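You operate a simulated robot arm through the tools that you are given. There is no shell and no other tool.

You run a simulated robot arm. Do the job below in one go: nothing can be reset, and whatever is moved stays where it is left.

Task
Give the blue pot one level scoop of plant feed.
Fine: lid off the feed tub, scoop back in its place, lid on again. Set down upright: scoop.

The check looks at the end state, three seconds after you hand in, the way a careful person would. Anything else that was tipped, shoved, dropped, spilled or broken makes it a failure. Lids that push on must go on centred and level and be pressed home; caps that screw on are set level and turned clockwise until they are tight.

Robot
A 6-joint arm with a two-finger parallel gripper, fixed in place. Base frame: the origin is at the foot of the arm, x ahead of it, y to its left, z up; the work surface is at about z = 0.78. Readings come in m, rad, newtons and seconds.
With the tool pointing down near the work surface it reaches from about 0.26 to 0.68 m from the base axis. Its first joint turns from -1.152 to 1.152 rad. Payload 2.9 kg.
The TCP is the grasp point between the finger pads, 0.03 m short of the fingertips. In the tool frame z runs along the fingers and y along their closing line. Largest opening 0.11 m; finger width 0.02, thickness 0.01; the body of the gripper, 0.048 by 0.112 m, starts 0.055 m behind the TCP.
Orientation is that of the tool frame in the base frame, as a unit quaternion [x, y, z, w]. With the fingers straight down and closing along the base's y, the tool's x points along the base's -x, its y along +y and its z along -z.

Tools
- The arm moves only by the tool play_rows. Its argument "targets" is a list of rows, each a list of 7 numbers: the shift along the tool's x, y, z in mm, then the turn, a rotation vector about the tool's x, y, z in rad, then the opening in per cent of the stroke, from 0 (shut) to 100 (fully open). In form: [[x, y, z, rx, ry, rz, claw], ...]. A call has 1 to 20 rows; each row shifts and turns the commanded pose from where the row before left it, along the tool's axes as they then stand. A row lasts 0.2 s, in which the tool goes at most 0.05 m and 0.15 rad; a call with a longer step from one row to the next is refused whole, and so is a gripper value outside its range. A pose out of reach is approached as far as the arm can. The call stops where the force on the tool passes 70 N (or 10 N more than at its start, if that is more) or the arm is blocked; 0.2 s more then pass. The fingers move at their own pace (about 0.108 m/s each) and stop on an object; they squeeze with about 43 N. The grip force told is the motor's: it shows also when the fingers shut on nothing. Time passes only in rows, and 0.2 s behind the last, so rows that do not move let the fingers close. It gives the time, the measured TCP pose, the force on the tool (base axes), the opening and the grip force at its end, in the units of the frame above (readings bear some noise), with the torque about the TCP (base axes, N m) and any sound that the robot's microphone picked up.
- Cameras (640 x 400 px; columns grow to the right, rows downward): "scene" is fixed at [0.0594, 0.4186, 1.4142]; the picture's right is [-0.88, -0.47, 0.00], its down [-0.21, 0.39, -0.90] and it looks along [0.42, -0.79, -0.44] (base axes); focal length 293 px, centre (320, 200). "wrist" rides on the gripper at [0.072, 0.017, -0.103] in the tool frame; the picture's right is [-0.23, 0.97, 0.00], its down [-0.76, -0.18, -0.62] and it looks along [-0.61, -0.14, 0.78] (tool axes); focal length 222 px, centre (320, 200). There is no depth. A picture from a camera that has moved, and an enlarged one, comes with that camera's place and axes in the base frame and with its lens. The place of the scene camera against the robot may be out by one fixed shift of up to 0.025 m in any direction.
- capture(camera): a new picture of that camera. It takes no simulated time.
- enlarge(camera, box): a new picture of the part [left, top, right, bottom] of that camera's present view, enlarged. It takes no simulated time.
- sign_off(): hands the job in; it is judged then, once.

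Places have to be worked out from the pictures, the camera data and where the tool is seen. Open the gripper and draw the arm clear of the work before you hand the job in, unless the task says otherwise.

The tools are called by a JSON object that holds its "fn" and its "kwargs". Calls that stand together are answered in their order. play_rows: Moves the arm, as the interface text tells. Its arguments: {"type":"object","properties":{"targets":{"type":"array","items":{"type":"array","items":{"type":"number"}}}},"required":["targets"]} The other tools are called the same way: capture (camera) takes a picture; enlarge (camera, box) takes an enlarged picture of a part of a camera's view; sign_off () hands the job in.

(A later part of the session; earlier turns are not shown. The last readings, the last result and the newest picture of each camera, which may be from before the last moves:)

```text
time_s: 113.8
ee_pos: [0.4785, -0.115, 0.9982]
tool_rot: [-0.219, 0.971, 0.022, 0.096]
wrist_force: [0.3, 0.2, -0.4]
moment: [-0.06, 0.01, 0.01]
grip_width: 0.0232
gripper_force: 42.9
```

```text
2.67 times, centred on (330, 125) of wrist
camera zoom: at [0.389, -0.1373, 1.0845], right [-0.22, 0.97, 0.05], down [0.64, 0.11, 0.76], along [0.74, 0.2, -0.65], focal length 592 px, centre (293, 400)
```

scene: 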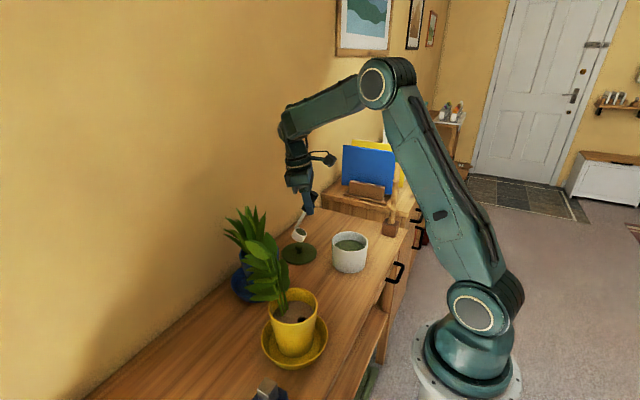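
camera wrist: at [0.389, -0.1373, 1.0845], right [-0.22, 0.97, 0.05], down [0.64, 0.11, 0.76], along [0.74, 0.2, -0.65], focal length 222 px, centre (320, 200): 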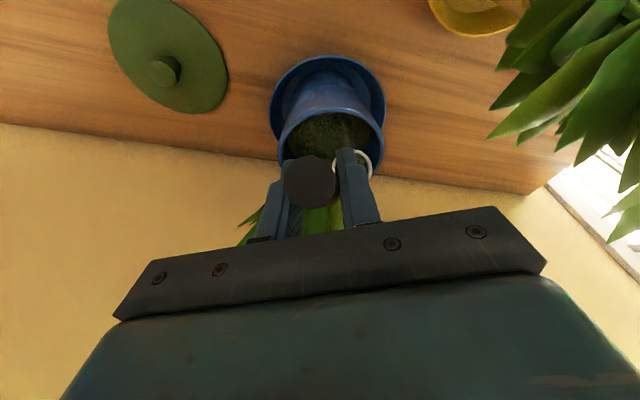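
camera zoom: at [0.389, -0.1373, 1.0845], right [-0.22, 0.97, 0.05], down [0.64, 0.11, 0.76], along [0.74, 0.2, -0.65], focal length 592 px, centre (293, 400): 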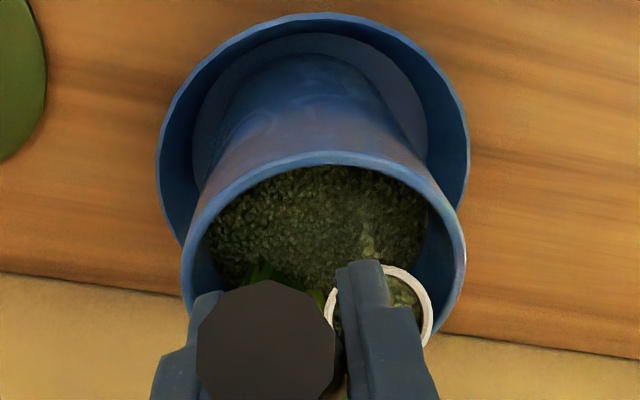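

The feed is streaming from the cup onto the soil inside the rim. I'll continue tipping.

{"fn": "play_rows", "kwargs": {"targets": [[7.6, 0, 4.0, 0, -0.1, 0, 0], [7.6, 0, 4.0, 0, -0.1, 0, 0], [7.6, 0, 4.0, 0, -0.1, 0, 0], [7.6, 0, 4.0, 0, -0.1, 0, 0], [0, 0, 0, 0, 0, 0, 0]]}}

{"fn": "capture", "kwargs": {"camera": "wrist"}}

{"fn": "enlarge", "kwargs": {"camera": "scene", "box": [230, 185, 310, 265]}}

```text
time_s: 115.0
ee_pos: [0.4572, -0.1236, 0.9729]
tool_rot: [-0.212, 0.932, 0.066, 0.286]
wrist_force: [0.5, -0.2, -1.7]
moment: [-0.07, 0.1, -0.02]
grip_width: 0.0233
gripper_force: 42.6
```

```text
taken
camera wrist: at [0.3439, -0.1585, 1.0169], right [-0.25, 0.96, 0.13], down [0.33, -0.04, 0.94], along [0.91, 0.28, -0.31], focal length 222 px, centre (320, 200)
```

wrist: 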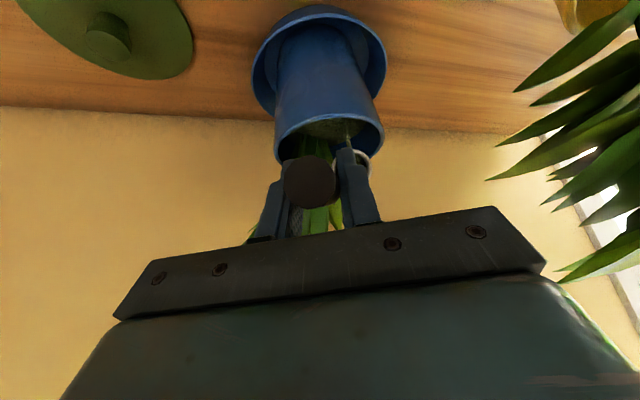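

```text
5.00 times, centred on (270, 225) of scene
camera zoom: at [0.0594, 0.4186, 1.4142], right [-0.88, -0.47, 0.0], down [-0.21, 0.39, -0.9], along [0.42, -0.79, -0.44], focal length 1467 px, centre (570, 75)
```

zoom: 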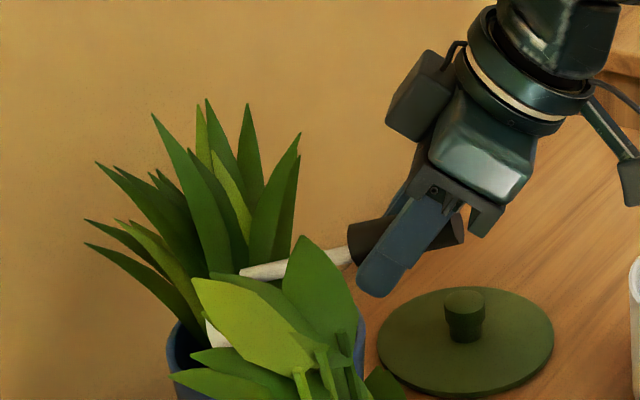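

Tipped to about 74° with the stream still going into the pot. I'll continue to about 97°.

{"fn": "play_rows", "kwargs": {"targets": [[7.6, 0, 4.0, 0, -0.1, 0, 0], [7.6, 0, 4.0, 0, -0.1, 0, 0], [7.6, 0, 4.0, 0, -0.1, 0, 0], [7.6, 0, 4.0, 0, -0.1, 0, 0], [0, 0, 0, 0, 0, 0, 0]]}}

{"fn": "capture", "kwargs": {"camera": "scene"}}

{"fn": "enlarge", "kwargs": {"camera": "wrist", "box": [230, 0, 430, 220]}}

```text
time_s: 116.2
ee_pos: [0.4486, -0.1288, 0.9388]
tool_rot: [-0.193, 0.858, 0.105, 0.465]
wrist_force: [-0.1, -0.2, -0.5]
moment: [-0.02, 0.05, 0.02]
grip_width: 0.0233
gripper_force: 43.3
```

```text
taken
```

scene: 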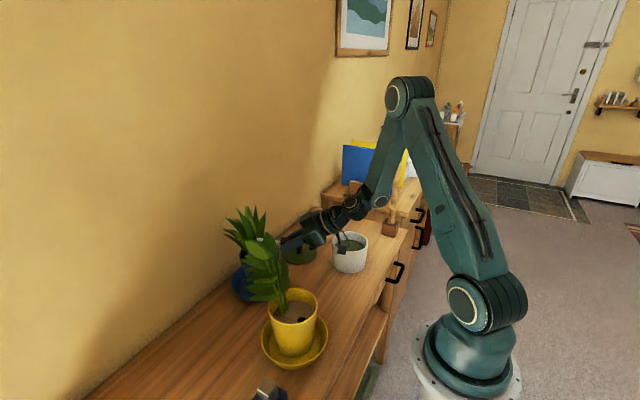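

```text
1.82 times, centred on (330, 110) of wrist
camera zoom: at [0.3267, -0.1667, 0.9348], right [-0.31, 0.93, 0.19], down [-0.02, -0.21, 0.98], along [0.95, 0.3, 0.09], focal length 404 px, centre (302, 364)
```

zoom: 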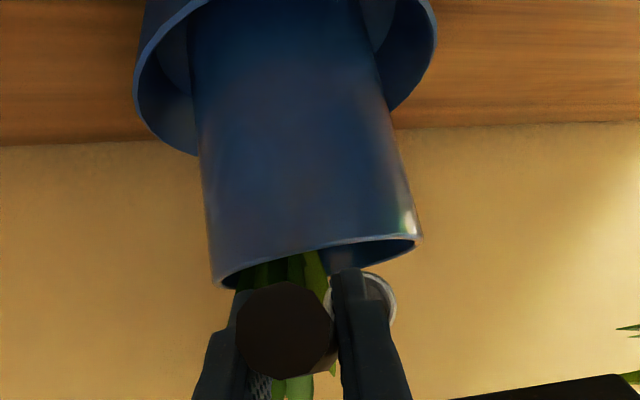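

{"fn": "enlarge", "kwargs": {"camera": "wrist", "box": [320, 130, 380, 190]}}

{"fn": "enlarge", "kwargs": {"camera": "scene", "box": [230, 200, 400, 310]}}

```text
6.67 times, centred on (350, 160) of wrist
camera zoom: at [0.3267, -0.1667, 0.9348], right [-0.31, 0.93, 0.19], down [-0.02, -0.21, 0.98], along [0.95, 0.3, 0.09], focal length 1481 px, centre (120, 467)
```

zoom: 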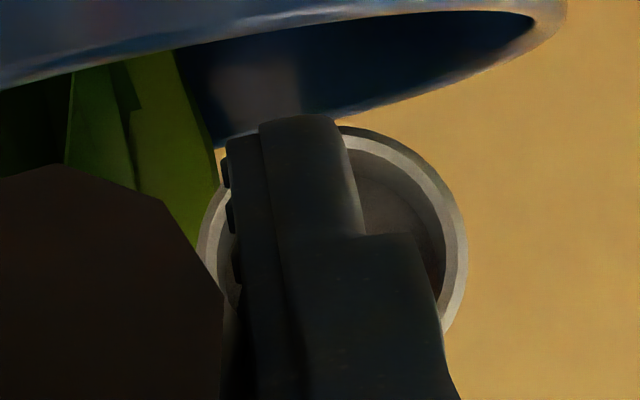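

```text
3.64 times, centred on (315, 255) of scene
camera zoom: at [0.0594, 0.4186, 1.4142], right [-0.88, -0.47, 0.0], down [-0.21, 0.39, -0.9], along [0.42, -0.79, -0.44], focal length 1067 px, centre (338, 0)
```

zoom: 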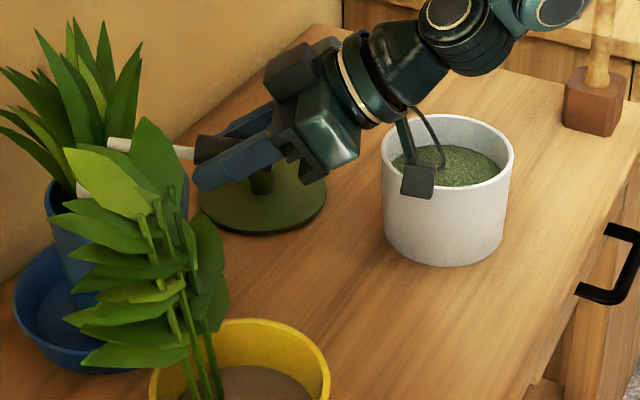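

The cup interior looks empty now. I'll tip another 11° and hold briefly to be sure nothing clings.

{"fn": "play_rows", "kwargs": {"targets": [[7.6, 0, 4.0, 0, -0.1, 0, 0], [7.6, 0, 4.0, 0, -0.1, 0, 0], [0, 0, 0, 0, 0, 0, 0], [0, 0, 0, 0, 0, 0, 0], [0, 0, 0, 0, 0, 0, 0]]}}

{"fn": "enlarge", "kwargs": {"camera": "wrist", "box": [320, 130, 380, 190]}}

```text
time_s: 117.4
ee_pos: [0.4472, -0.1292, 0.923]
tool_rot: [-0.183, 0.806, 0.126, 0.549]
wrist_force: [-0.3, -0.8, -1.5]
moment: [-0.07, 0.05, -0.03]
grip_width: 0.0229
gripper_force: 42.8
```

```text
6.67 times, centred on (350, 160) of wrist
camera zoom: at [0.3291, -0.1657, 0.8927], right [-0.34, 0.91, 0.21], down [-0.19, -0.29, 0.94], along [0.92, 0.28, 0.28], focal length 1481 px, centre (120, 467)
```

zoom: 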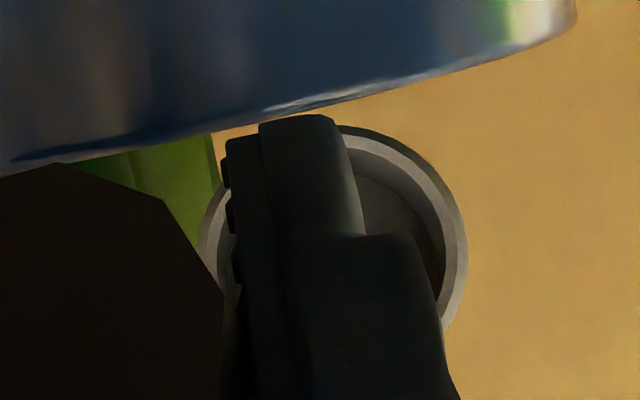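

The scoop is empty. I'll reverse the tipping motion about the cup along the same path.

{"fn": "play_rows", "kwargs": {"targets": [[-7.6, 0, -4.0, 0, 0.1, 0, 0], [-7.6, 0, -4.0, 0, 0.1, 0, 0], [-7.6, 0, -4.0, 0, 0.1, 0, 0], [-7.6, 0, -4.0, 0, 0.1, 0, 0], [-7.6, 0, -4.0, 0, 0.1, 0, 0], [-7.6, 0, -4.0, 0, 0.1, 0, 0], [-7.6, 0, -4.0, 0, 0.1, 0, 0], [-7.6, 0, -4.0, 0, 0.1, 0, 0], [-7.6, 0, -4.0, 0, 0.1, 0, 0], [-7.6, 0, -4.0, 0, 0.1, 0, 0], [-7.6, 0, -4.0, 0, 0.1, 0, 0], [-7.6, 0, -4.0, 0, 0.1, 0, 0], [-7.6, 0, -4.0, 0, 0.1, 0, 0], [-7.6, 0, -4.0, 0, 0.1, 0, 0], [0, 0, 0, 0, 0, 0, 0]]}}

{"fn": "capture", "kwargs": {"camera": "wrist"}}

{"fn": "enlarge", "kwargs": {"camera": "wrist", "box": [230, 80, 430, 240]}}

```text
time_s: 120.6
ee_pos: [0.499, -0.1038, 1.0194]
tool_rot: [-0.22, 0.97, -0.022, -0.1]
wrist_force: [0.2, -0.3, -1.1]
moment: [0.0, 0.01, -0.02]
grip_width: 0.0232
gripper_force: 42.8
```

```text
taken
camera wrist: at [0.4465, -0.1097, 1.1344], right [-0.22, 0.97, -0.04], down [0.86, 0.21, 0.45], along [0.45, 0.06, -0.89], focal length 222 px, centre (320, 200)
```

wrist: 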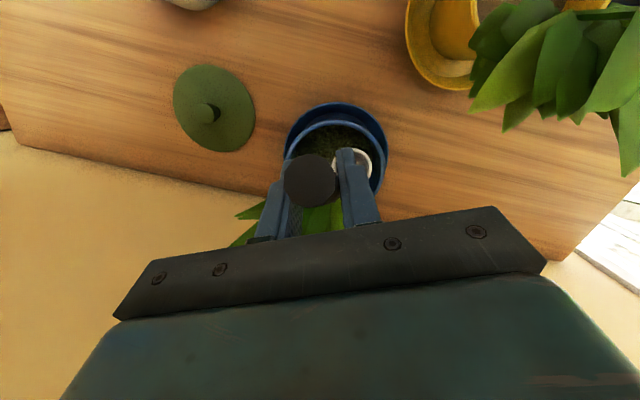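

```text
2.50 times, centred on (330, 160) of wrist
camera zoom: at [0.4465, -0.1097, 1.1344], right [-0.22, 0.97, -0.04], down [0.86, 0.21, 0.45], along [0.45, 0.06, -0.89], focal length 555 px, centre (295, 300)
```

zoom: 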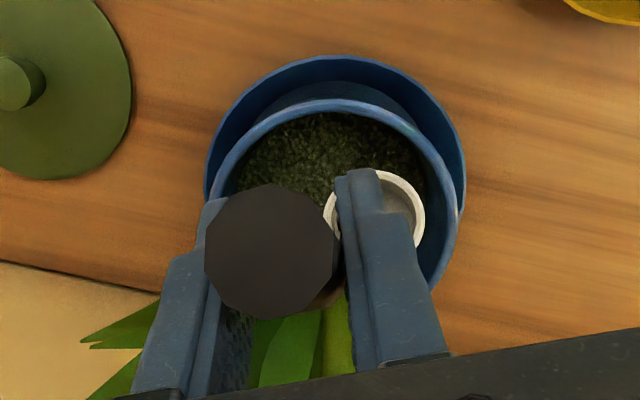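

The pot's soil now carries the feed with none visible on the saucer or table. I'll rise 20 mm and back away along the way I came.

{"fn": "play_rows", "kwargs": {"targets": [[4.1, 0, -19.6, 0, 0, 0, 0], [12, -5.3, 1.5, 0, 0, 0, 0], [23.2, -10.3, 2.9, 0, 0, 0, 0], [23.2, -10.3, 2.9, 0, 0, 0, 0], [23.2, -10.3, 2.9, 0, 0, 0, 0], [23.2, -10.3, 2.9, 0, 0, 0, 0], [23.2, -10.3, 2.9, 0, 0, 0, 0], [11, -5, 1.4, 0, 0, 0, 0], [0, 0, 0, 0, 0, 0, 0]]}}

{"fn": "capture", "kwargs": {"camera": "wrist"}}

{"fn": "enlarge", "kwargs": {"camera": "wrist", "box": [340, 60, 500, 240]}}

```text
time_s: 122.6
ee_pos: [0.3977, -0.2222, 1.0495]
tool_rot: [-0.22, 0.97, -0.021, -0.1]
wrist_force: [-0.7, 0.6, -1.8]
moment: [-0.01, 0.02, -0.01]
grip_width: 0.023
gripper_force: 43.1
```

```text
taken
camera wrist: at [0.3456, -0.2265, 1.1653], right [-0.22, 0.97, -0.04], down [0.86, 0.21, 0.46], along [0.45, 0.06, -0.89], focal length 222 px, centre (320, 200)
```

wrist: 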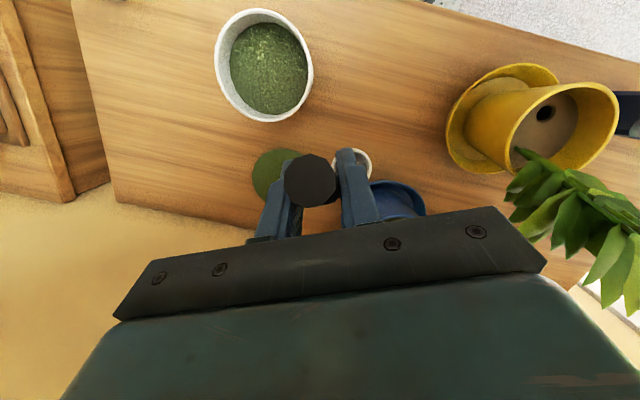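

```text
2.22 times, centred on (420, 150) of wrist
camera zoom: at [0.3456, -0.2265, 1.1653], right [-0.22, 0.97, -0.04], down [0.86, 0.21, 0.46], along [0.45, 0.06, -0.89], focal length 494 px, centre (98, 311)
```

zoom: 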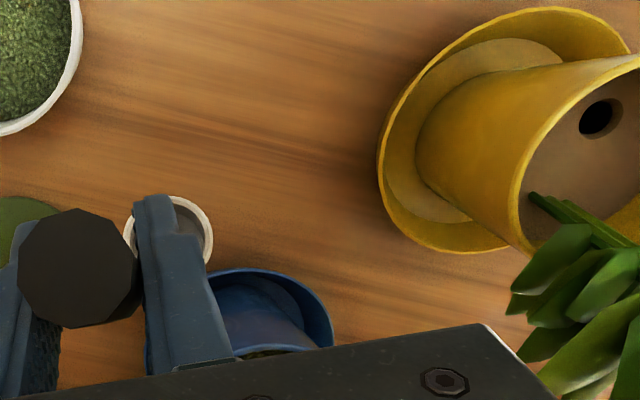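

No spills are visible and the cup is empty. I'll swing the tool back to the grasping yaw, here in clear air.

{"fn": "play_rows", "kwargs": {"targets": [[0, 0, 0, -0.0274, 0, 0.1337, 0], [0, 0, 0, -0.0274, 0, 0.1337, 0], [0, 0, 0, -0.0274, 0, 0.1337, 0], [0, 0, 0, -0.0274, 0, 0.1337, 0], [0, 0, 0, -0.0274, 0, 0.1337, 0], [0, 0, 0, -0.0274, 0, 0.1337, 0], [0, 0, 0, -0.0274, 0, 0.1337, 0], [0, 0, 0, -0.0274, 0, 0.1337, 0], [0, 0, 0, -0.0274, 0, 0.1337, 0], [0, 0, 0, -0.0274, 0, 0.1337, 0]]}}

{"fn": "play_rows", "kwargs": {"targets": [[0, 0, 0, -0.0274, 0, 0.1337, 0], [0, 0, 0, -0.0274, 0, 0.1337, 0], [0, 0, 0, -0.0274, 0, 0.1337, 0], [0, 0, 0, -0.0274, 0, 0.1337, 0], [0, 0, 0, -0.0274, 0, 0.1337, 0], [0, 0, 0, -0.0274, 0, 0.1337, 0], [0, 0, 0, -0.0274, 0, 0.1337, 0], [0, 0, 0, -0.0274, 0, 0.1337, 0], [0, 0, 0, -0.0274, 0, 0.1337, 0], [0, 0, 0, -0.0274, 0, 0.1337, 0], [0, 0, 0, 0, 0, 0, 0]]}}

```text
time_s: 124.8
ee_pos: [0.3999, -0.2215, 1.0502]
tool_rot: [0.444, 0.891, 0.045, -0.091]
wrist_force: [-1.4, 0.3, -1.2]
moment: [0.01, -0.01, 0.0]
grip_width: 0.0229
gripper_force: 43.3
```

```text
time_s: 127.2
ee_pos: [0.3994, -0.2209, 1.0486]
tool_rot: [0.906, 0.411, 0.09, -0.043]
wrist_force: [0.2, 0.0, -1.1]
moment: [0.07, 0.01, -0.03]
grip_width: 0.023
gripper_force: 42.9
```

The yaw is back to about 49°. Now I'll restore the 40° lean so the scoop is upright again.

{"fn": "play_rows", "kwargs": {"targets": [[0, 0, 0, 0, 0, -0.019, 0], [0, 0, 0, 0, 0.1243, 0, 0], [0, 0, 0, 0, 0.1243, 0, 0], [0, 0, 0, 0, 0.1243, 0, 0], [0, 0, 0, 0, 0.1243, 0, 0], [0, 0, 0, 0, 0, 0, 0]]}}

{"fn": "capture", "kwargs": {"camera": "wrist"}}

{"fn": "enlarge", "kwargs": {"camera": "scene", "box": [280, 190, 380, 290]}}

```text
time_s: 128.6
ee_pos: [0.3992, -0.222, 1.0485]
tool_rot: [0.851, 0.398, 0.311, -0.144]
wrist_force: [0.0, -0.5, -0.1]
moment: [0.01, 0.01, -0.02]
grip_width: 0.0229
gripper_force: 42.7
```

```text
taken
camera wrist: at [0.4045, -0.2393, 1.1746], right [0.64, -0.76, -0.14], down [-0.77, -0.64, -0.01], along [-0.08, 0.12, -0.99], focal length 222 px, centre (320, 200)
```

wrist: 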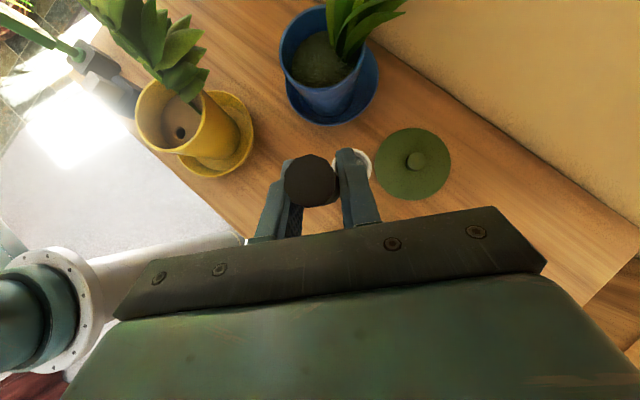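

```text
4.00 times, centred on (330, 240) of scene
camera zoom: at [0.0594, 0.4186, 1.4142], right [-0.88, -0.47, 0.0], down [-0.21, 0.39, -0.9], along [0.42, -0.79, -0.44], focal length 1173 px, centre (280, 40)
```

zoom: 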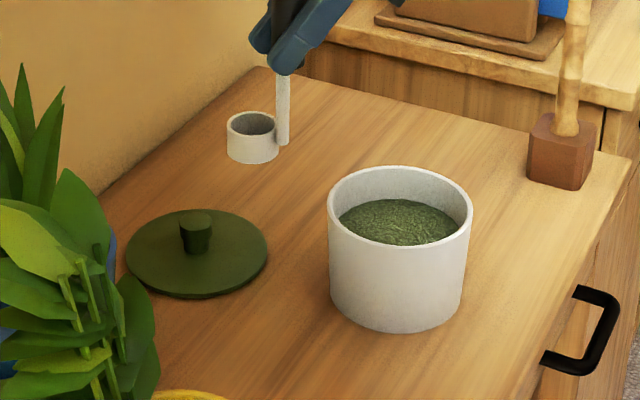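

The scoop hangs upright and empty. I'll trim the orientation by a fraction of a degree and carry it back above its own place.

{"fn": "play_rows", "kwargs": {"targets": [[0, 0, 0, -0.005, -0.004, 0, 0], [-5.3, -24.1, -0.65, 0, 0, 0, 0], [-5.3, -24.1, -0.65, 0, 0, 0, 0], [-5.3, -24.1, -0.65, 0, 0, 0, 0], [-5.3, -24.1, -0.65, 0, 0, 0, 0], [-5.3, -24.1, -0.65, 0, 0, 0, 0], [-5.3, -24.1, -0.65, 0, 0, 0, 0], [0, 0, 0, 0, 0, 0, 0]]}}

{"fn": "capture", "kwargs": {"camera": "wrist"}}

{"fn": "capture", "kwargs": {"camera": "scene"}}

```text
time_s: 130.4
ee_pos: [0.2716, -0.1502, 1.0317]
tool_rot: [0.852, 0.398, 0.309, -0.141]
wrist_force: [0.3, -0.5, -1.6]
moment: [-0.01, 0.0, 0.01]
grip_width: 0.023
gripper_force: 43.2
```

```text
taken
camera wrist: at [0.2766, -0.167, 1.1576], right [0.63, -0.76, -0.14], down [-0.77, -0.64, -0.01], along [-0.08, 0.11, -0.99], focal length 222 px, centre (320, 200)
```

wrist: 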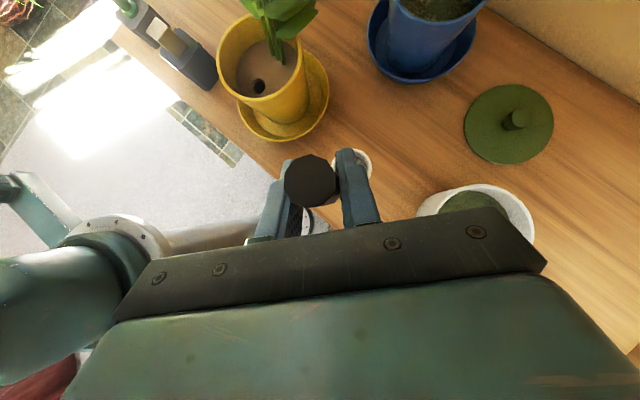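

```text
taken
```

scene: 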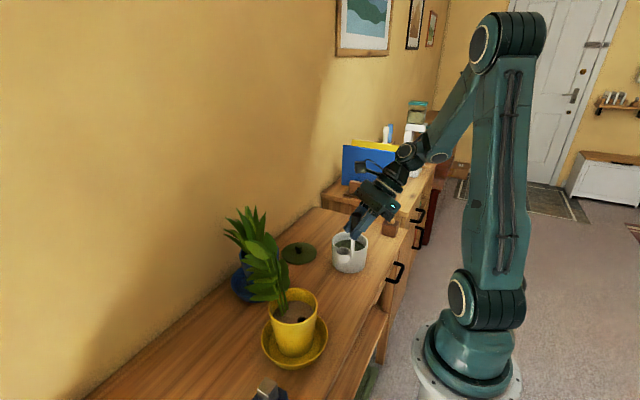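

The orientation matches the grasp exactly and the scoop is above its place. I'll lower 135 mm, then feel for contact.

{"fn": "play_rows", "kwargs": {"targets": [[-14.4, -0.15, 17.3, 0, 0, 0, 0], [-14.4, -0.15, 17.3, 0, 0, 0, 0], [-14.4, -0.15, 17.3, 0, 0, 0, 0], [-14.4, -0.15, 17.3, 0, 0, 0, 0], [-14.4, -0.15, 17.3, 0, 0, 0, 0], [-14.4, -0.15, 17.3, 0, 0, 0, 0], [0, 0, 0, 0, 0, 0, 0]]}}

{"fn": "enlarge", "kwargs": {"camera": "scene", "box": [320, 230, 390, 310]}}

```text
time_s: 132.0
ee_pos: [0.2716, -0.15, 0.8977]
tool_rot: [0.852, 0.399, 0.309, -0.141]
wrist_force: [0.6, -0.1, -1.6]
moment: [0.01, -0.01, -0.01]
grip_width: 0.023
gripper_force: 42.9
```

```text
5.00 times, centred on (355, 270) of scene
camera zoom: at [0.0594, 0.4186, 1.4142], right [-0.88, -0.47, 0.0], down [-0.21, 0.39, -0.9], along [0.42, -0.79, -0.44], focal length 1467 px, centre (145, -150)
```

zoom: 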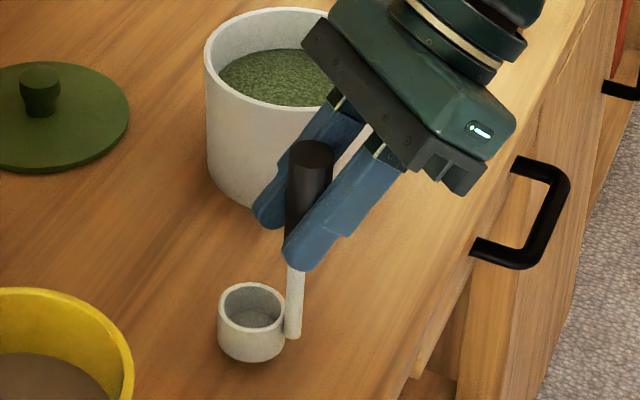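

{"fn": "play_rows", "kwargs": {"targets": [[-2.57, 0, 3.08, 0, 0, 0, 0], [-2.57, 0, 3.08, 0, 0, 0, 0], [-0.64, 0, 0.77, 0, 0, 0, 0], [0, 0, 0, 0, 0, 0, 0]]}}

{"fn": "play_rows", "kwargs": {"targets": [[-0.64, 0, 0.77, 0, 0, 0, 0], [0, 0, 0, 0, 0, 0, 0]]}}

{"fn": "play_rows", "kwargs": {"targets": [[-0.64, 0, 0.77, 0, 0, 0, 0], [0, 0, 0, 0, 0, 0, 0]]}}

```text
time_s: 133.0
ee_pos: [0.2705, -0.1492, 0.8877]
tool_rot: [0.852, 0.398, 0.309, -0.141]
wrist_force: [0.4, 0.1, -1.2]
moment: [0.0, 0.01, 0.02]
grip_width: 0.0231
gripper_force: 43.6
```

```text
time_s: 133.6
ee_pos: [0.2705, -0.1493, 0.8868]
tool_rot: [0.851, 0.398, 0.31, -0.142]
wrist_force: [-7.3, -2.2, 26.1]
moment: [-0.31, 0.48, -0.07]
grip_width: 0.0232
gripper_force: 43.2
```

```text
time_s: 134.2
ee_pos: [0.2718, -0.1477, 0.8869]
tool_rot: [0.851, 0.398, 0.312, -0.141]
wrist_force: [-10.7, -1.7, 41.6]
moment: [-0.1, 0.15, 0.0]
grip_width: 0.023
gripper_force: 42.9
```

Contact: the scoop is on the table. I'll back off about 1.5 mm to relieve the force and check it sits flat.

{"fn": "play_rows", "kwargs": {"targets": [[0.96, 0, -1.15, 0, 0, 0, 0], [0, 0, 0, 0, 0, 0, 0]]}}

{"fn": "enlarge", "kwargs": {"camera": "scene", "box": [320, 230, 390, 310]}}

{"fn": "enlarge", "kwargs": {"camera": "scene", "box": [330, 275, 370, 305]}}

```text
time_s: 134.8
ee_pos: [0.2708, -0.149, 0.8868]
tool_rot: [0.851, 0.398, 0.311, -0.142]
wrist_force: [-2.0, 3.6, 25.0]
moment: [0.23, -0.22, 0.02]
grip_width: 0.0233
gripper_force: 43.3
```

```text
5.00 times, centred on (355, 270) of scene
camera zoom: at [0.0591, 0.4188, 1.4141], right [-0.88, -0.47, 0.0], down [-0.21, 0.39, -0.9], along [0.42, -0.79, -0.44], focal length 1467 px, centre (145, -150)
```

zoom: 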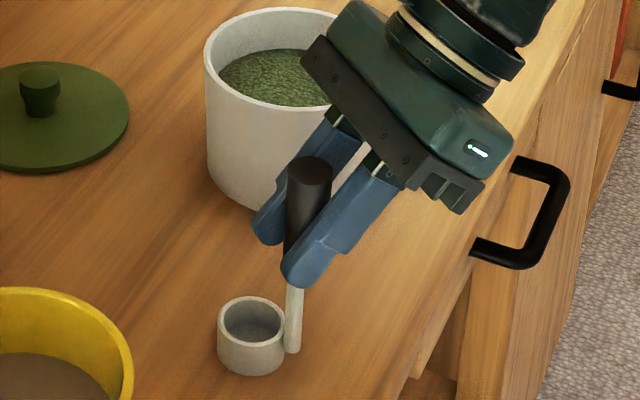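

```text
13.33 times, centred on (350, 290) of scene
camera zoom: at [0.0591, 0.4188, 1.4141], right [-0.88, -0.47, 0.0], down [-0.21, 0.39, -0.9], along [0.42, -0.79, -0.44], focal length 3911 px, centre (-80, -1000)
```

zoom: 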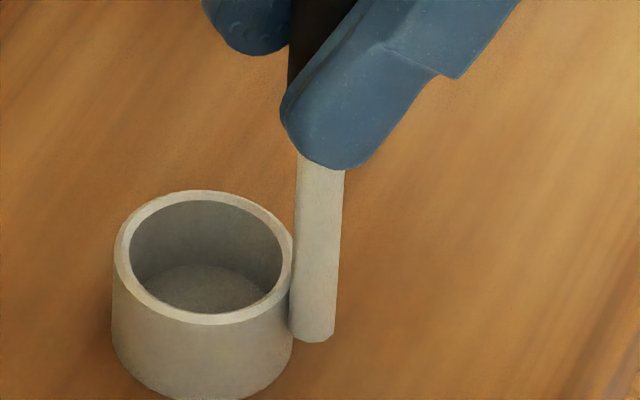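

The cup sits where it was within about 2 mm and looks upright. I'll ease off another millimetre and check the force before opening.

{"fn": "play_rows", "kwargs": {"targets": [[0.7, 0, -0.85, 0, 0, 0, 0], [0, 0, 0, 0, 0, 0, 0]]}}

```text
time_s: 135.4
ee_pos: [0.2704, -0.1495, 0.8884]
tool_rot: [0.852, 0.399, 0.308, -0.142]
wrist_force: [1.7, 3.4, 6.2]
moment: [0.36, -0.28, 0.03]
grip_width: 0.0232
gripper_force: 42.9
```

Only 6 N remains and the torque matches contact under the cup's centre, so it's seated. I'll open the fingers.

{"fn": "play_rows", "kwargs": {"targets": [[0, 0, 0, 0, 0, 0, 24], [0, 0, 0, 0, 0, 0, 30], [0, 0, 0, 0, 0, 0, 45], [0, 0, 0, 0, 0, 0, 60], [0, 0, 0, 0, 0, 0, 60]]}}

{"fn": "enlarge", "kwargs": {"camera": "scene", "box": [320, 230, 390, 310]}}

{"fn": "capture", "kwargs": {"camera": "wrist"}}

```text
time_s: 136.6
ee_pos: [0.2707, -0.1495, 0.8863]
tool_rot: [0.852, 0.398, 0.309, -0.141]
wrist_force: [0.4, -0.5, -0.6]
moment: [-0.04, 0.02, 0.03]
grip_width: 0.0661
gripper_force: 0.0
```

```text
5.00 times, centred on (355, 270) of scene
camera zoom: at [0.0594, 0.4186, 1.4142], right [-0.88, -0.47, 0.0], down [-0.21, 0.39, -0.9], along [0.42, -0.79, -0.44], focal length 1467 px, centre (145, -150)
```

zoom: 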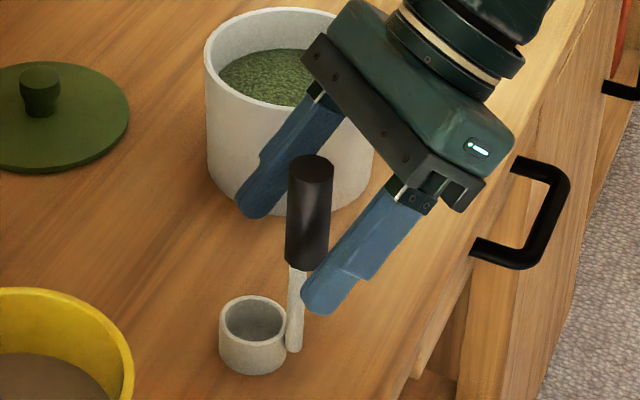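

```text
taken
camera wrist: at [0.2766, -0.1667, 1.013], right [0.63, -0.76, -0.14], down [-0.77, -0.64, -0.01], along [-0.08, 0.11, -0.99], focal length 222 px, centre (320, 200)
```

wrist: 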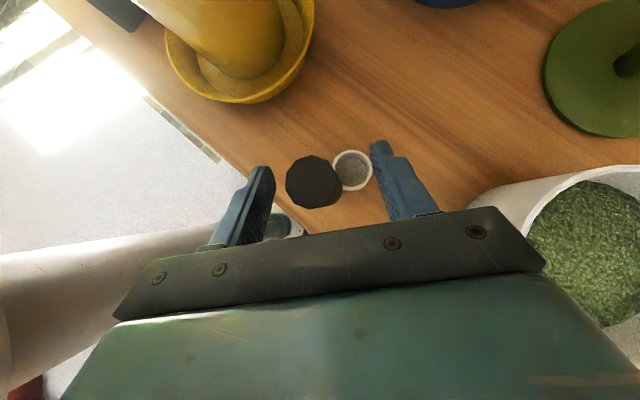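

The scoop stands upright on its own, back in place. I'll lift straight up clear of it.

{"fn": "play_rows", "kwargs": {"targets": [[6.4, 0.1, -7.7, 0, 0, 0, 60], [12.8, 0.1, -15.4, 0, 0, 0, 60], [14.4, 0.15, -17.3, 0, 0, 0, 60], [14.4, 0.15, -17.3, 0, 0, 0, 60], [14.4, 0.15, -17.3, 0, 0, 0, 60], [14.4, 0.15, -17.3, 0, 0, 0, 60], [14.4, 0.15, -17.3, 0, 0, 0, 60], [14.4, 0.15, -17.3, 0, 0, 0, 60], [0, 0, 0, 0, 0, 0, 60]]}}

{"fn": "enlarge", "kwargs": {"camera": "scene", "box": [310, 220, 380, 310]}}

{"fn": "capture", "kwargs": {"camera": "wrist"}}

```text
time_s: 138.6
ee_pos: [0.2709, -0.1479, 1.0554]
tool_rot: [0.852, 0.399, 0.309, -0.141]
wrist_force: [-0.2, -0.2, 0.4]
moment: [-0.01, -0.01, 0.01]
grip_width: 0.0659
gripper_force: 0.1
```

```text
4.44 times, centred on (345, 265) of scene
camera zoom: at [0.0594, 0.4186, 1.4142], right [-0.88, -0.47, 0.0], down [-0.21, 0.39, -0.9], along [0.42, -0.79, -0.44], focal length 1304 px, centre (209, -89)
```

zoom: 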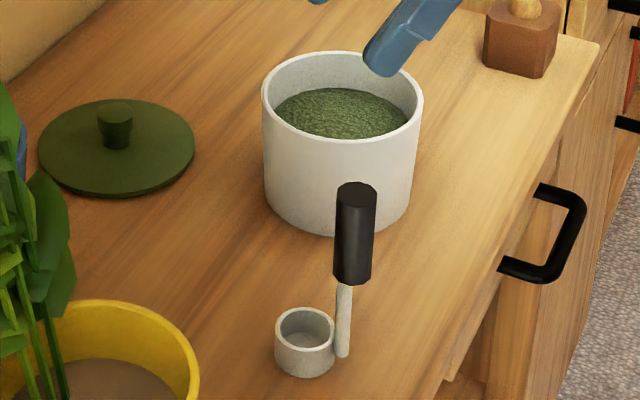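

```text
taken
camera wrist: at [0.2763, -0.1661, 1.1797], right [0.63, -0.76, -0.14], down [-0.77, -0.64, -0.01], along [-0.08, 0.11, -0.99], focal length 222 px, centre (320, 200)
```

wrist: 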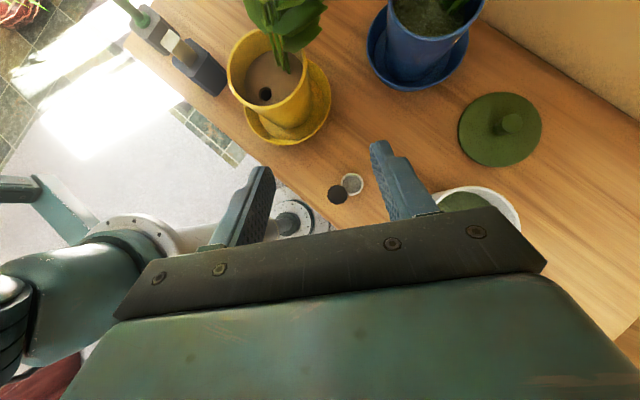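

The scoop is upright in its original spot. Now for the lid: I'll straighten the tool, move out, and yaw back to the original orientation.

{"fn": "play_rows", "kwargs": {"targets": [[0, 0, 0, 0, -0.1392, 0, 60], [0, 0, 0, 0, -0.1392, 0, 60], [0, 0, 0, 0, -0.1392, 0, 60], [0, 0, 0, 0, -0.1392, 0, 60], [0, 0, 0, 0, -0.1392, 0, 60], [0, 0, -25, 0, 0, 0, 60], [0, 0, -25, 0, 0, 0, 60], [6, 35, 0, 0, 0, 0, 60], [6, 35, 0, 0, 0, 0, 60], [6, 35, 0, 0, 0, 0, 60], [6, 35, 0, 0, 0, 0, 60], [0, 0, 0, 0, 0, 0, 60]]}}

```text
time_s: 141.2
ee_pos: [0.3924, -0.2205, 1.1017]
tool_rot: [0.906, 0.423, -0.001, 0.003]
wrist_force: [-0.2, 0.1, 0.2]
moment: [-0.02, -0.02, -0.03]
grip_width: 0.0661
gripper_force: 0.0
```

{"fn": "play_rows", "kwargs": {"targets": [[0, 0, 0, 0, 0, -0.15, 60], [0, 0, 0, 0, 0, -0.15, 60], [0, 0, 0, 0, 0, -0.15, 60], [0, 0, 0, 0, 0, -0.15, 60], [0, 0, 0, 0, 0, -0.15, 60], [0, 0, 0, 0, 0, -0.15, 60], [0, 0, 0, 0, 0, -0.15, 60], [0, 0, 0, 0, 0, -0.15, 60], [0, 0, 0, 0, 0, -0.15, 60], [0, 0, 0, 0, 0, -0.15, 60], [0, 0, 0, 0, 0, -0.15, 60], [0, 0, 0, 0, 0, -0.15, 60], [0, 0, 0, 0, 0, -0.15, 60], [0, 0, 0, 0, 0, -0.15, 60], [0, 0, 0, 0, 0, -0.15, 60], [0, 0, 0, 0, 0, -0.018, 60], [0, 0, 0, 0, 0, 0, 60]]}}

{"fn": "capture", "kwargs": {"camera": "wrist"}}

```text
time_s: 144.8
ee_pos: [0.3941, -0.219, 1.1029]
tool_rot: [0.001, 1.0, -0.003, 0.002]
wrist_force: [0.1, -0.3, 0.4]
moment: [0.01, -0.01, -0.01]
grip_width: 0.0663
gripper_force: 0.1
```

```text
taken
camera wrist: at [0.3204, -0.2007, 1.2064], right [0.23, 0.97, 0.0], down [0.76, -0.18, 0.63], along [0.61, -0.15, -0.78], focal length 222 px, centre (320, 200)
```

wrist: 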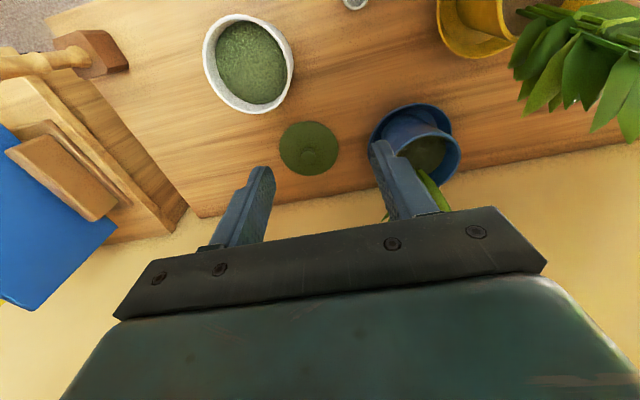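

The tool is back in its original orientation; I'll trim the small residual tilt and move over the parked lid for a close look.

{"fn": "play_rows", "kwargs": {"targets": [[0, 0, 0, -0.006, 0.004, -0.002, 60], [-21.2, -10.5, 10, 0, 0, 0, 60], [-21.2, -10.5, 15, 0, 0, 0, 60], [-21.2, -10.5, 15, 0, 0, 0, 60], [-21.2, -10.5, 20, 0, 0, 0, 60], [-21.2, -10.5, 20, 0, 0, 0, 60], [-21.2, -10.5, 20, 0, 0, 0, 60], [0, 0, 0, 0, 0, 0, 60]]}}

{"fn": "enlarge", "kwargs": {"camera": "wrist", "box": [220, 40, 420, 165]}}

```text
time_s: 146.6
ee_pos: [0.5222, -0.2855, 1.005]
tool_rot: [0.001, 1.0, 0.001, -0.001]
wrist_force: [-0.5, 0.1, 0.5]
moment: [0.0, 0.03, -0.01]
grip_width: 0.066
gripper_force: 0.0
```

```text
3.20 times, centred on (320, 102) of wrist
camera zoom: at [0.4495, -0.2669, 1.1078], right [0.23, 0.97, 0.0], down [0.76, -0.18, 0.62], along [0.61, -0.14, -0.78], focal length 711 px, centre (320, 512)
```

zoom: 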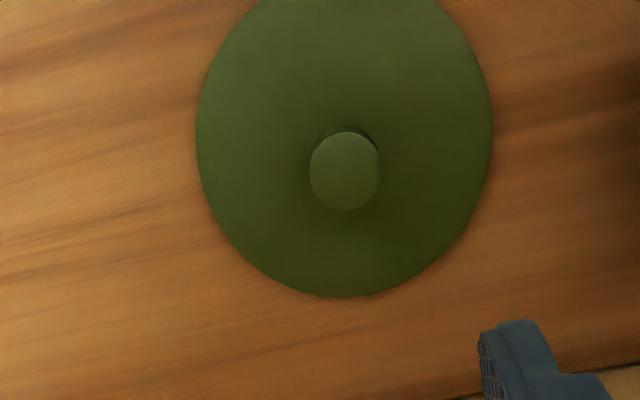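

The knob is at (0.520, -0.274), on the lid lying flat. I'll centre on it and descend to TCP z ≈ 0.821, stopping just short of the disc.

{"fn": "play_rows", "kwargs": {"targets": [[2, 11.5, 20, 0, 0, 0, 60], [0, 0, 35, 0, 0, 0, 60], [0, 0, 35, 0, 0, 0, 60], [0, 0, 35, 0, 0, 0, 60], [0, 0, 30, 0, 0, 0, 60], [0, 0, 18, 0, 0, 0, 60], [0, 0, 10, 0, 0, 0, 60], [0, 0, 0, 0, 0, 0, 60]]}}

{"fn": "enlarge", "kwargs": {"camera": "wrist", "box": [200, 60, 440, 260]}}

{"fn": "enlarge", "kwargs": {"camera": "scene", "box": [265, 210, 335, 265]}}

```text
time_s: 148.4
ee_pos: [0.5181, -0.273, 0.8214]
tool_rot: [0.0, 1.0, 0.0, 0.0]
wrist_force: [-0.6, -1.3, -0.4]
moment: [0.01, 0.01, -0.02]
grip_width: 0.066
gripper_force: 0.1
```

```text
2.00 times, centred on (320, 160) of wrist
camera zoom: at [0.4459, -0.2551, 0.9247], right [0.23, 0.97, 0.0], down [0.76, -0.18, 0.62], along [0.61, -0.14, -0.78], focal length 444 px, centre (320, 280)
```

zoom: 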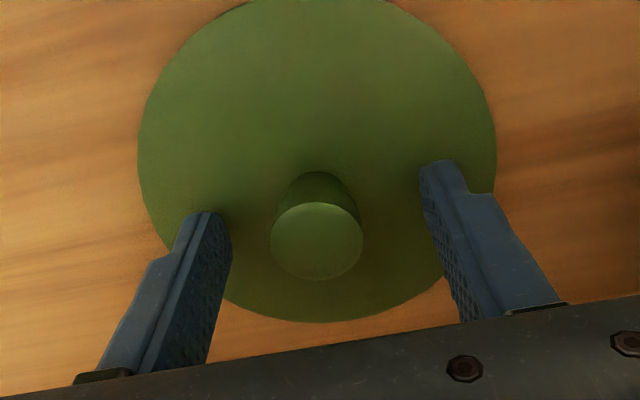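

```text
7.27 times, centred on (300, 238) of scene
camera zoom: at [0.0594, 0.4186, 1.4142], right [-0.88, -0.47, 0.0], down [-0.21, 0.39, -0.9], along [0.42, -0.79, -0.44], focal length 2134 px, centre (466, -73)
```

zoom: 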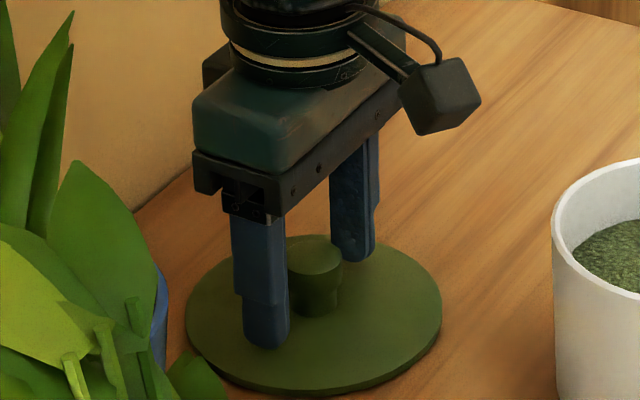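

The knob reads (0.5217, -0.274); I'll shift 3.5 mm outward and 1 mm sideways, lower 1.5 mm, and close.

{"fn": "play_rows", "kwargs": {"targets": [[-3.5, -1, 1.5, 0, 0, 0, 60], [0, 0, 0, 0, 0, 0, 45], [0, 0, 0, 0, 0, 0, 30], [0, 0, 0, 0, 0, 0, 24], [0, 0, 0, 0, 0, 0, 10], [0, 0, 0, 0, 0, 0, 0], [0, 0, 0, 0, 0, 0, 0]]}}

{"fn": "enlarge", "kwargs": {"camera": "wrist", "box": [200, 60, 440, 260]}}

```text
time_s: 150.0
ee_pos: [0.5208, -0.2742, 0.8206]
tool_rot: [0.0, 1.0, -0.001, 0.0]
wrist_force: [0.5, -0.2, 1.0]
moment: [-0.01, -0.03, 0.01]
grip_width: 0.0256
gripper_force: 42.7
```

```text
2.00 times, centred on (320, 160) of wrist
camera zoom: at [0.4494, -0.2557, 0.923], right [0.23, 0.97, 0.0], down [0.76, -0.18, 0.62], along [0.61, -0.14, -0.78], focal length 444 px, centre (320, 280)
```

zoom: 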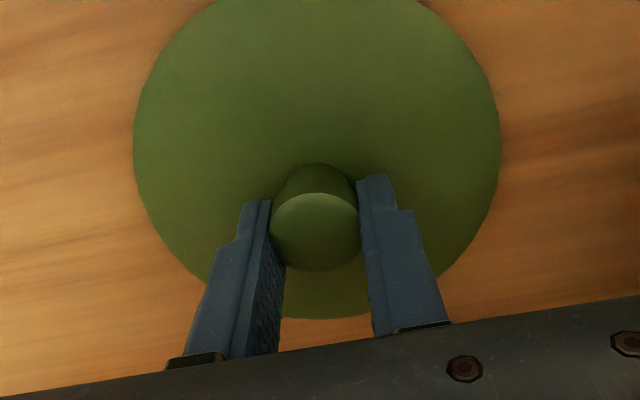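

The knob is gripped centrally with almost no side load. I'll lift the lid and carry it back over the tub.

{"fn": "play_rows", "kwargs": {"targets": [[0, 0, -4, 0, 0, 0, 0], [0, 0, -10, 0, 0, 0, 0], [0, 0, -20, 0, 0, 0, 0], [0, 0, -30, 0, 0, 0, 0], [0, 0, -35, 0, 0, 0, 0], [0, 0, -35, 0, 0, 0, 0], [0, 0, -35, 0, 0, 0, 0], [0, 0, -20, 0, 0, 0, 0], [0, 0, 0, 0, 0, 0, 0]]}}

{"fn": "capture", "kwargs": {"camera": "wrist"}}

{"fn": "enlarge", "kwargs": {"camera": "scene", "box": [260, 150, 400, 290]}}

```text
time_s: 152.0
ee_pos: [0.5221, -0.2745, 1.0082]
tool_rot: [-0.001, 1.0, 0.0, -0.002]
wrist_force: [0.6, 0.9, -0.8]
moment: [-0.03, 0.0, -0.01]
grip_width: 0.0253
gripper_force: 43.1
```

```text
taken
camera wrist: at [0.4497, -0.2558, 1.1117], right [0.23, 0.97, 0.0], down [0.76, -0.18, 0.62], along [0.61, -0.14, -0.78], focal length 222 px, centre (320, 200)
```

wrist: 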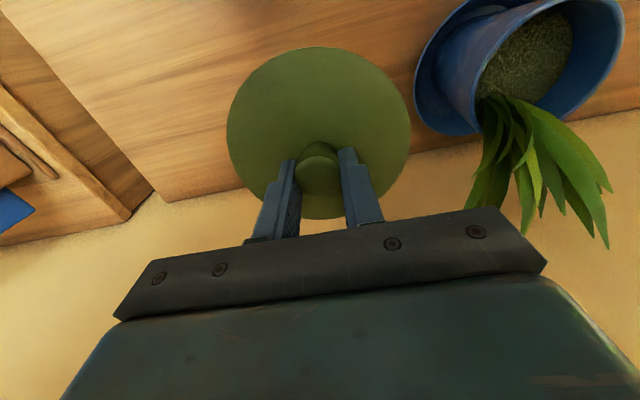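

```text
2.86 times, centred on (330, 220) of scene
camera zoom: at [0.0594, 0.4186, 1.4142], right [-0.88, -0.47, 0.0], down [-0.21, 0.39, -0.9], along [0.42, -0.79, -0.44], focal length 838 px, centre (291, 143)
```

zoom: 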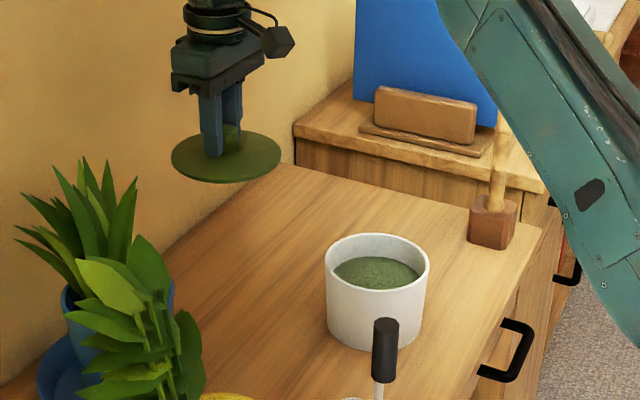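

The lid hangs level. I'll carry it over the tub at this height.

{"fn": "play_rows", "kwargs": {"targets": [[12, -2.5, 0, 0, 0, 0, 0], [24, -5, 0, 0, 0, 0, 0], [24, -5, 0, 0, 0, 0, 0], [24, -5, 0, 0, 0, 0, 0], [24, -5, 0, 0, 0, 0, 0], [24, -5, 0, 0, 0, 0, 0], [24, -5, 0, 0, 0, 0, 0], [12, -2.5, 0, 0, 0, 0, 0], [0, 0, 0, 0, 0, 0, 0]]}}

{"fn": "capture", "kwargs": {"camera": "wrist"}}

{"fn": "enlarge", "kwargs": {"camera": "scene", "box": [310, 170, 400, 280]}}

```text
time_s: 154.0
ee_pos: [0.3551, -0.309, 1.0095]
tool_rot: [0.0, 1.0, 0.001, 0.0]
wrist_force: [0.5, 0.9, -1.0]
moment: [-0.02, 0.02, 0.04]
grip_width: 0.0256
gripper_force: 43.0
```

```text
taken
camera wrist: at [0.2821, -0.2904, 1.1116], right [0.23, 0.97, 0.0], down [0.76, -0.18, 0.62], along [0.61, -0.14, -0.78], focal length 222 px, centre (320, 200)
```

wrist: 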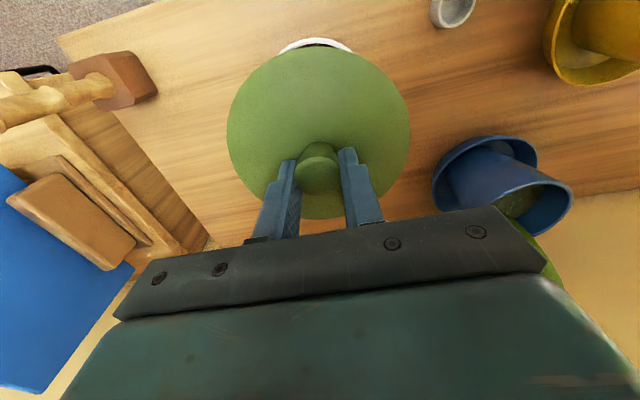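

```text
3.64 times, centred on (355, 225) of scene
camera zoom: at [0.0594, 0.4186, 1.4142], right [-0.88, -0.47, 0.0], down [-0.21, 0.39, -0.9], along [0.42, -0.79, -0.44], focal length 1067 px, centre (193, 109)
```

zoom: 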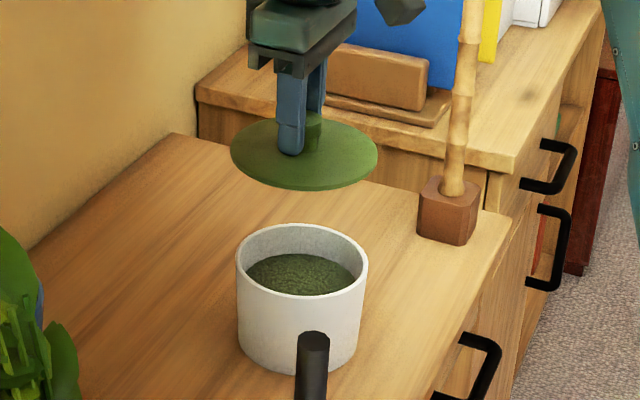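

I'll shift 3 mm toward the base to line up with the tub centre (0.352, -0.309) and lower to about 15 mm above the rim, then check alignment.

{"fn": "play_rows", "kwargs": {"targets": [[2.7, 0, 10, 0, 0, 0, 0], [0, 0, 20, 0, 0, 0, 0], [0, 0, 20, 0, 0, 0, 0], [0, 0, 20, 0, 0, 0, 0], [0, 0, 12, 0, 0, 0, 0], [0, 0, 0, 0, 0, 0, 0], [0, 0, 0, 0, 0, 0, 0]]}}

{"fn": "enlarge", "kwargs": {"camera": "scene", "box": [320, 200, 380, 280]}}

{"fn": "enlarge", "kwargs": {"camera": "wrist", "box": [200, 20, 440, 220]}}

```text
time_s: 155.6
ee_pos: [0.3505, -0.3071, 0.9253]
tool_rot: [0.001, 1.0, 0.0, -0.001]
wrist_force: [-0.9, 0.3, -0.5]
moment: [0.0, 0.01, -0.01]
grip_width: 0.0257
gripper_force: 43.2
```

```text
5.00 times, centred on (350, 240) of scene
camera zoom: at [0.0594, 0.4186, 1.4142], right [-0.88, -0.47, 0.0], down [-0.21, 0.39, -0.9], along [0.42, -0.79, -0.44], focal length 1467 px, centre (170, 0)
```

zoom: 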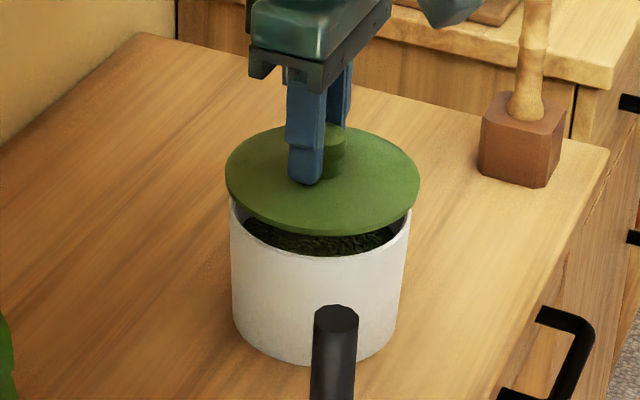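

```text
2.00 times, centred on (320, 120) of wrist
camera zoom: at [0.278, -0.2896, 1.0288], right [0.23, 0.97, 0.0], down [0.76, -0.18, 0.62], along [0.61, -0.14, -0.78], focal length 444 px, centre (320, 360)
```

zoom: 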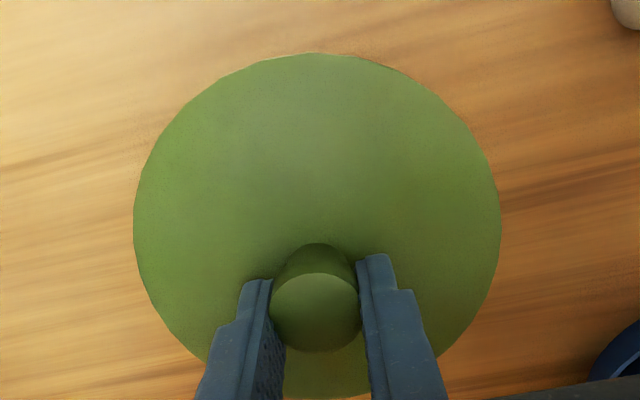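

Alignment looks close. Since readings are noisy, I'll take a few more at rest before pressing.

{"fn": "play_rows", "kwargs": {"targets": [[0, 0, 0, 0, 0, 0, 0]]}}

{"fn": "play_rows", "kwargs": {"targets": [[0, 0, 0, 0, 0, 0, 0]]}}

{"fn": "play_rows", "kwargs": {"targets": [[0, 0, 0, 0, 0, 0, 0]]}}

{"fn": "play_rows", "kwargs": {"targets": [[0, 0, 0, 0, 0, 0, 0]]}}

{"fn": "enlarge", "kwargs": {"camera": "scene", "box": [325, 215, 375, 255]}}

```text
time_s: 156.0
ee_pos: [0.3504, -0.3084, 0.9271]
tool_rot: [0.0, 1.0, 0.0, -0.001]
wrist_force: [0.5, 0.0, -0.7]
moment: [-0.03, 0.01, 0.03]
grip_width: 0.0257
gripper_force: 42.9
```

```text
time_s: 156.4
ee_pos: [0.3503, -0.3074, 0.925]
tool_rot: [0.0, 1.0, 0.0, -0.001]
wrist_force: [0.4, -0.2, -0.3]
moment: [0.0, 0.0, 0.02]
grip_width: 0.0256
gripper_force: 43.0
```

```text
time_s: 156.8
ee_pos: [0.3497, -0.3075, 0.9268]
tool_rot: [0.0, 1.0, -0.001, -0.001]
wrist_force: [0.7, 0.3, -0.8]
moment: [0.0, 0.02, 0.0]
grip_width: 0.0257
gripper_force: 42.9
```

```text
time_s: 157.2
ee_pos: [0.3506, -0.3078, 0.9263]
tool_rot: [0.0, 1.0, 0.0, 0.0]
wrist_force: [0.4, 0.1, -1.0]
moment: [-0.02, -0.03, 0.01]
grip_width: 0.0257
gripper_force: 43.2
```

```text
10.00 times, centred on (350, 235) of scene
camera zoom: at [0.0594, 0.4186, 1.4142], right [-0.88, -0.47, 0.0], down [-0.21, 0.39, -0.9], along [0.42, -0.79, -0.44], focal length 2934 px, centre (20, -150)
```

zoom: 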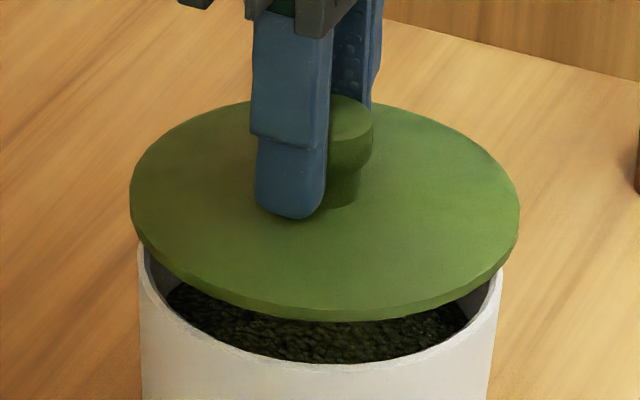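

The averaged position is (0.3503, -0.3076) while the seated lid needs about (0.353, -0.309); comparison with the original seated picture agrees. I'll shift +2.8 mm in x and -1.4 mm in y, then lower to near contact.

{"fn": "play_rows", "kwargs": {"targets": [[-2.8, -1.4, 0, 0, 0, 0, 0], [0, 0, 5, 0, 0, 0, 0], [0, 0, 4, 0, 0, 0, 0], [0, 0, 0, 0, 0, 0, 0]]}}

{"fn": "play_rows", "kwargs": {"targets": [[0, 0, 0, 0, 0, 0, 0]]}}

{"fn": "play_rows", "kwargs": {"targets": [[0, 0, 0, 0, 0, 0, 0]]}}

{"fn": "enlarge", "kwargs": {"camera": "scene", "box": [325, 215, 375, 265]}}

```text
time_s: 158.2
ee_pos: [0.3547, -0.3099, 0.9179]
tool_rot: [0.0, 1.0, 0.0, -0.001]
wrist_force: [0.1, -0.4, 0.5]
moment: [0.01, -0.02, -0.01]
grip_width: 0.0257
gripper_force: 43.1
```

```text
time_s: 158.6
ee_pos: [0.3539, -0.3104, 0.9178]
tool_rot: [-0.001, 1.0, 0.0, 0.0]
wrist_force: [-0.2, 0.6, -0.1]
moment: [-0.01, -0.03, 0.0]
grip_width: 0.0255
gripper_force: 43.1
```

```text
time_s: 159.0
ee_pos: [0.3545, -0.3097, 0.918]
tool_rot: [0.0, 1.0, 0.0, -0.002]
wrist_force: [-0.2, 0.6, -0.7]
moment: [0.02, -0.01, 0.02]
grip_width: 0.0252
gripper_force: 43.5
```

```text
8.00 times, centred on (350, 240) of scene
camera zoom: at [0.0594, 0.4186, 1.4142], right [-0.88, -0.47, 0.0], down [-0.21, 0.39, -0.9], along [0.42, -0.79, -0.44], focal length 2347 px, centre (80, -120)
```

zoom: 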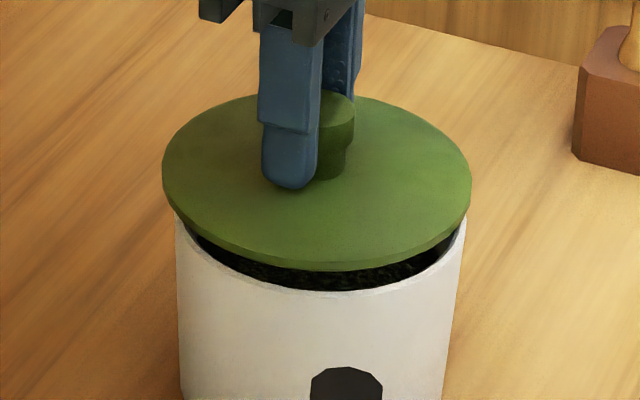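

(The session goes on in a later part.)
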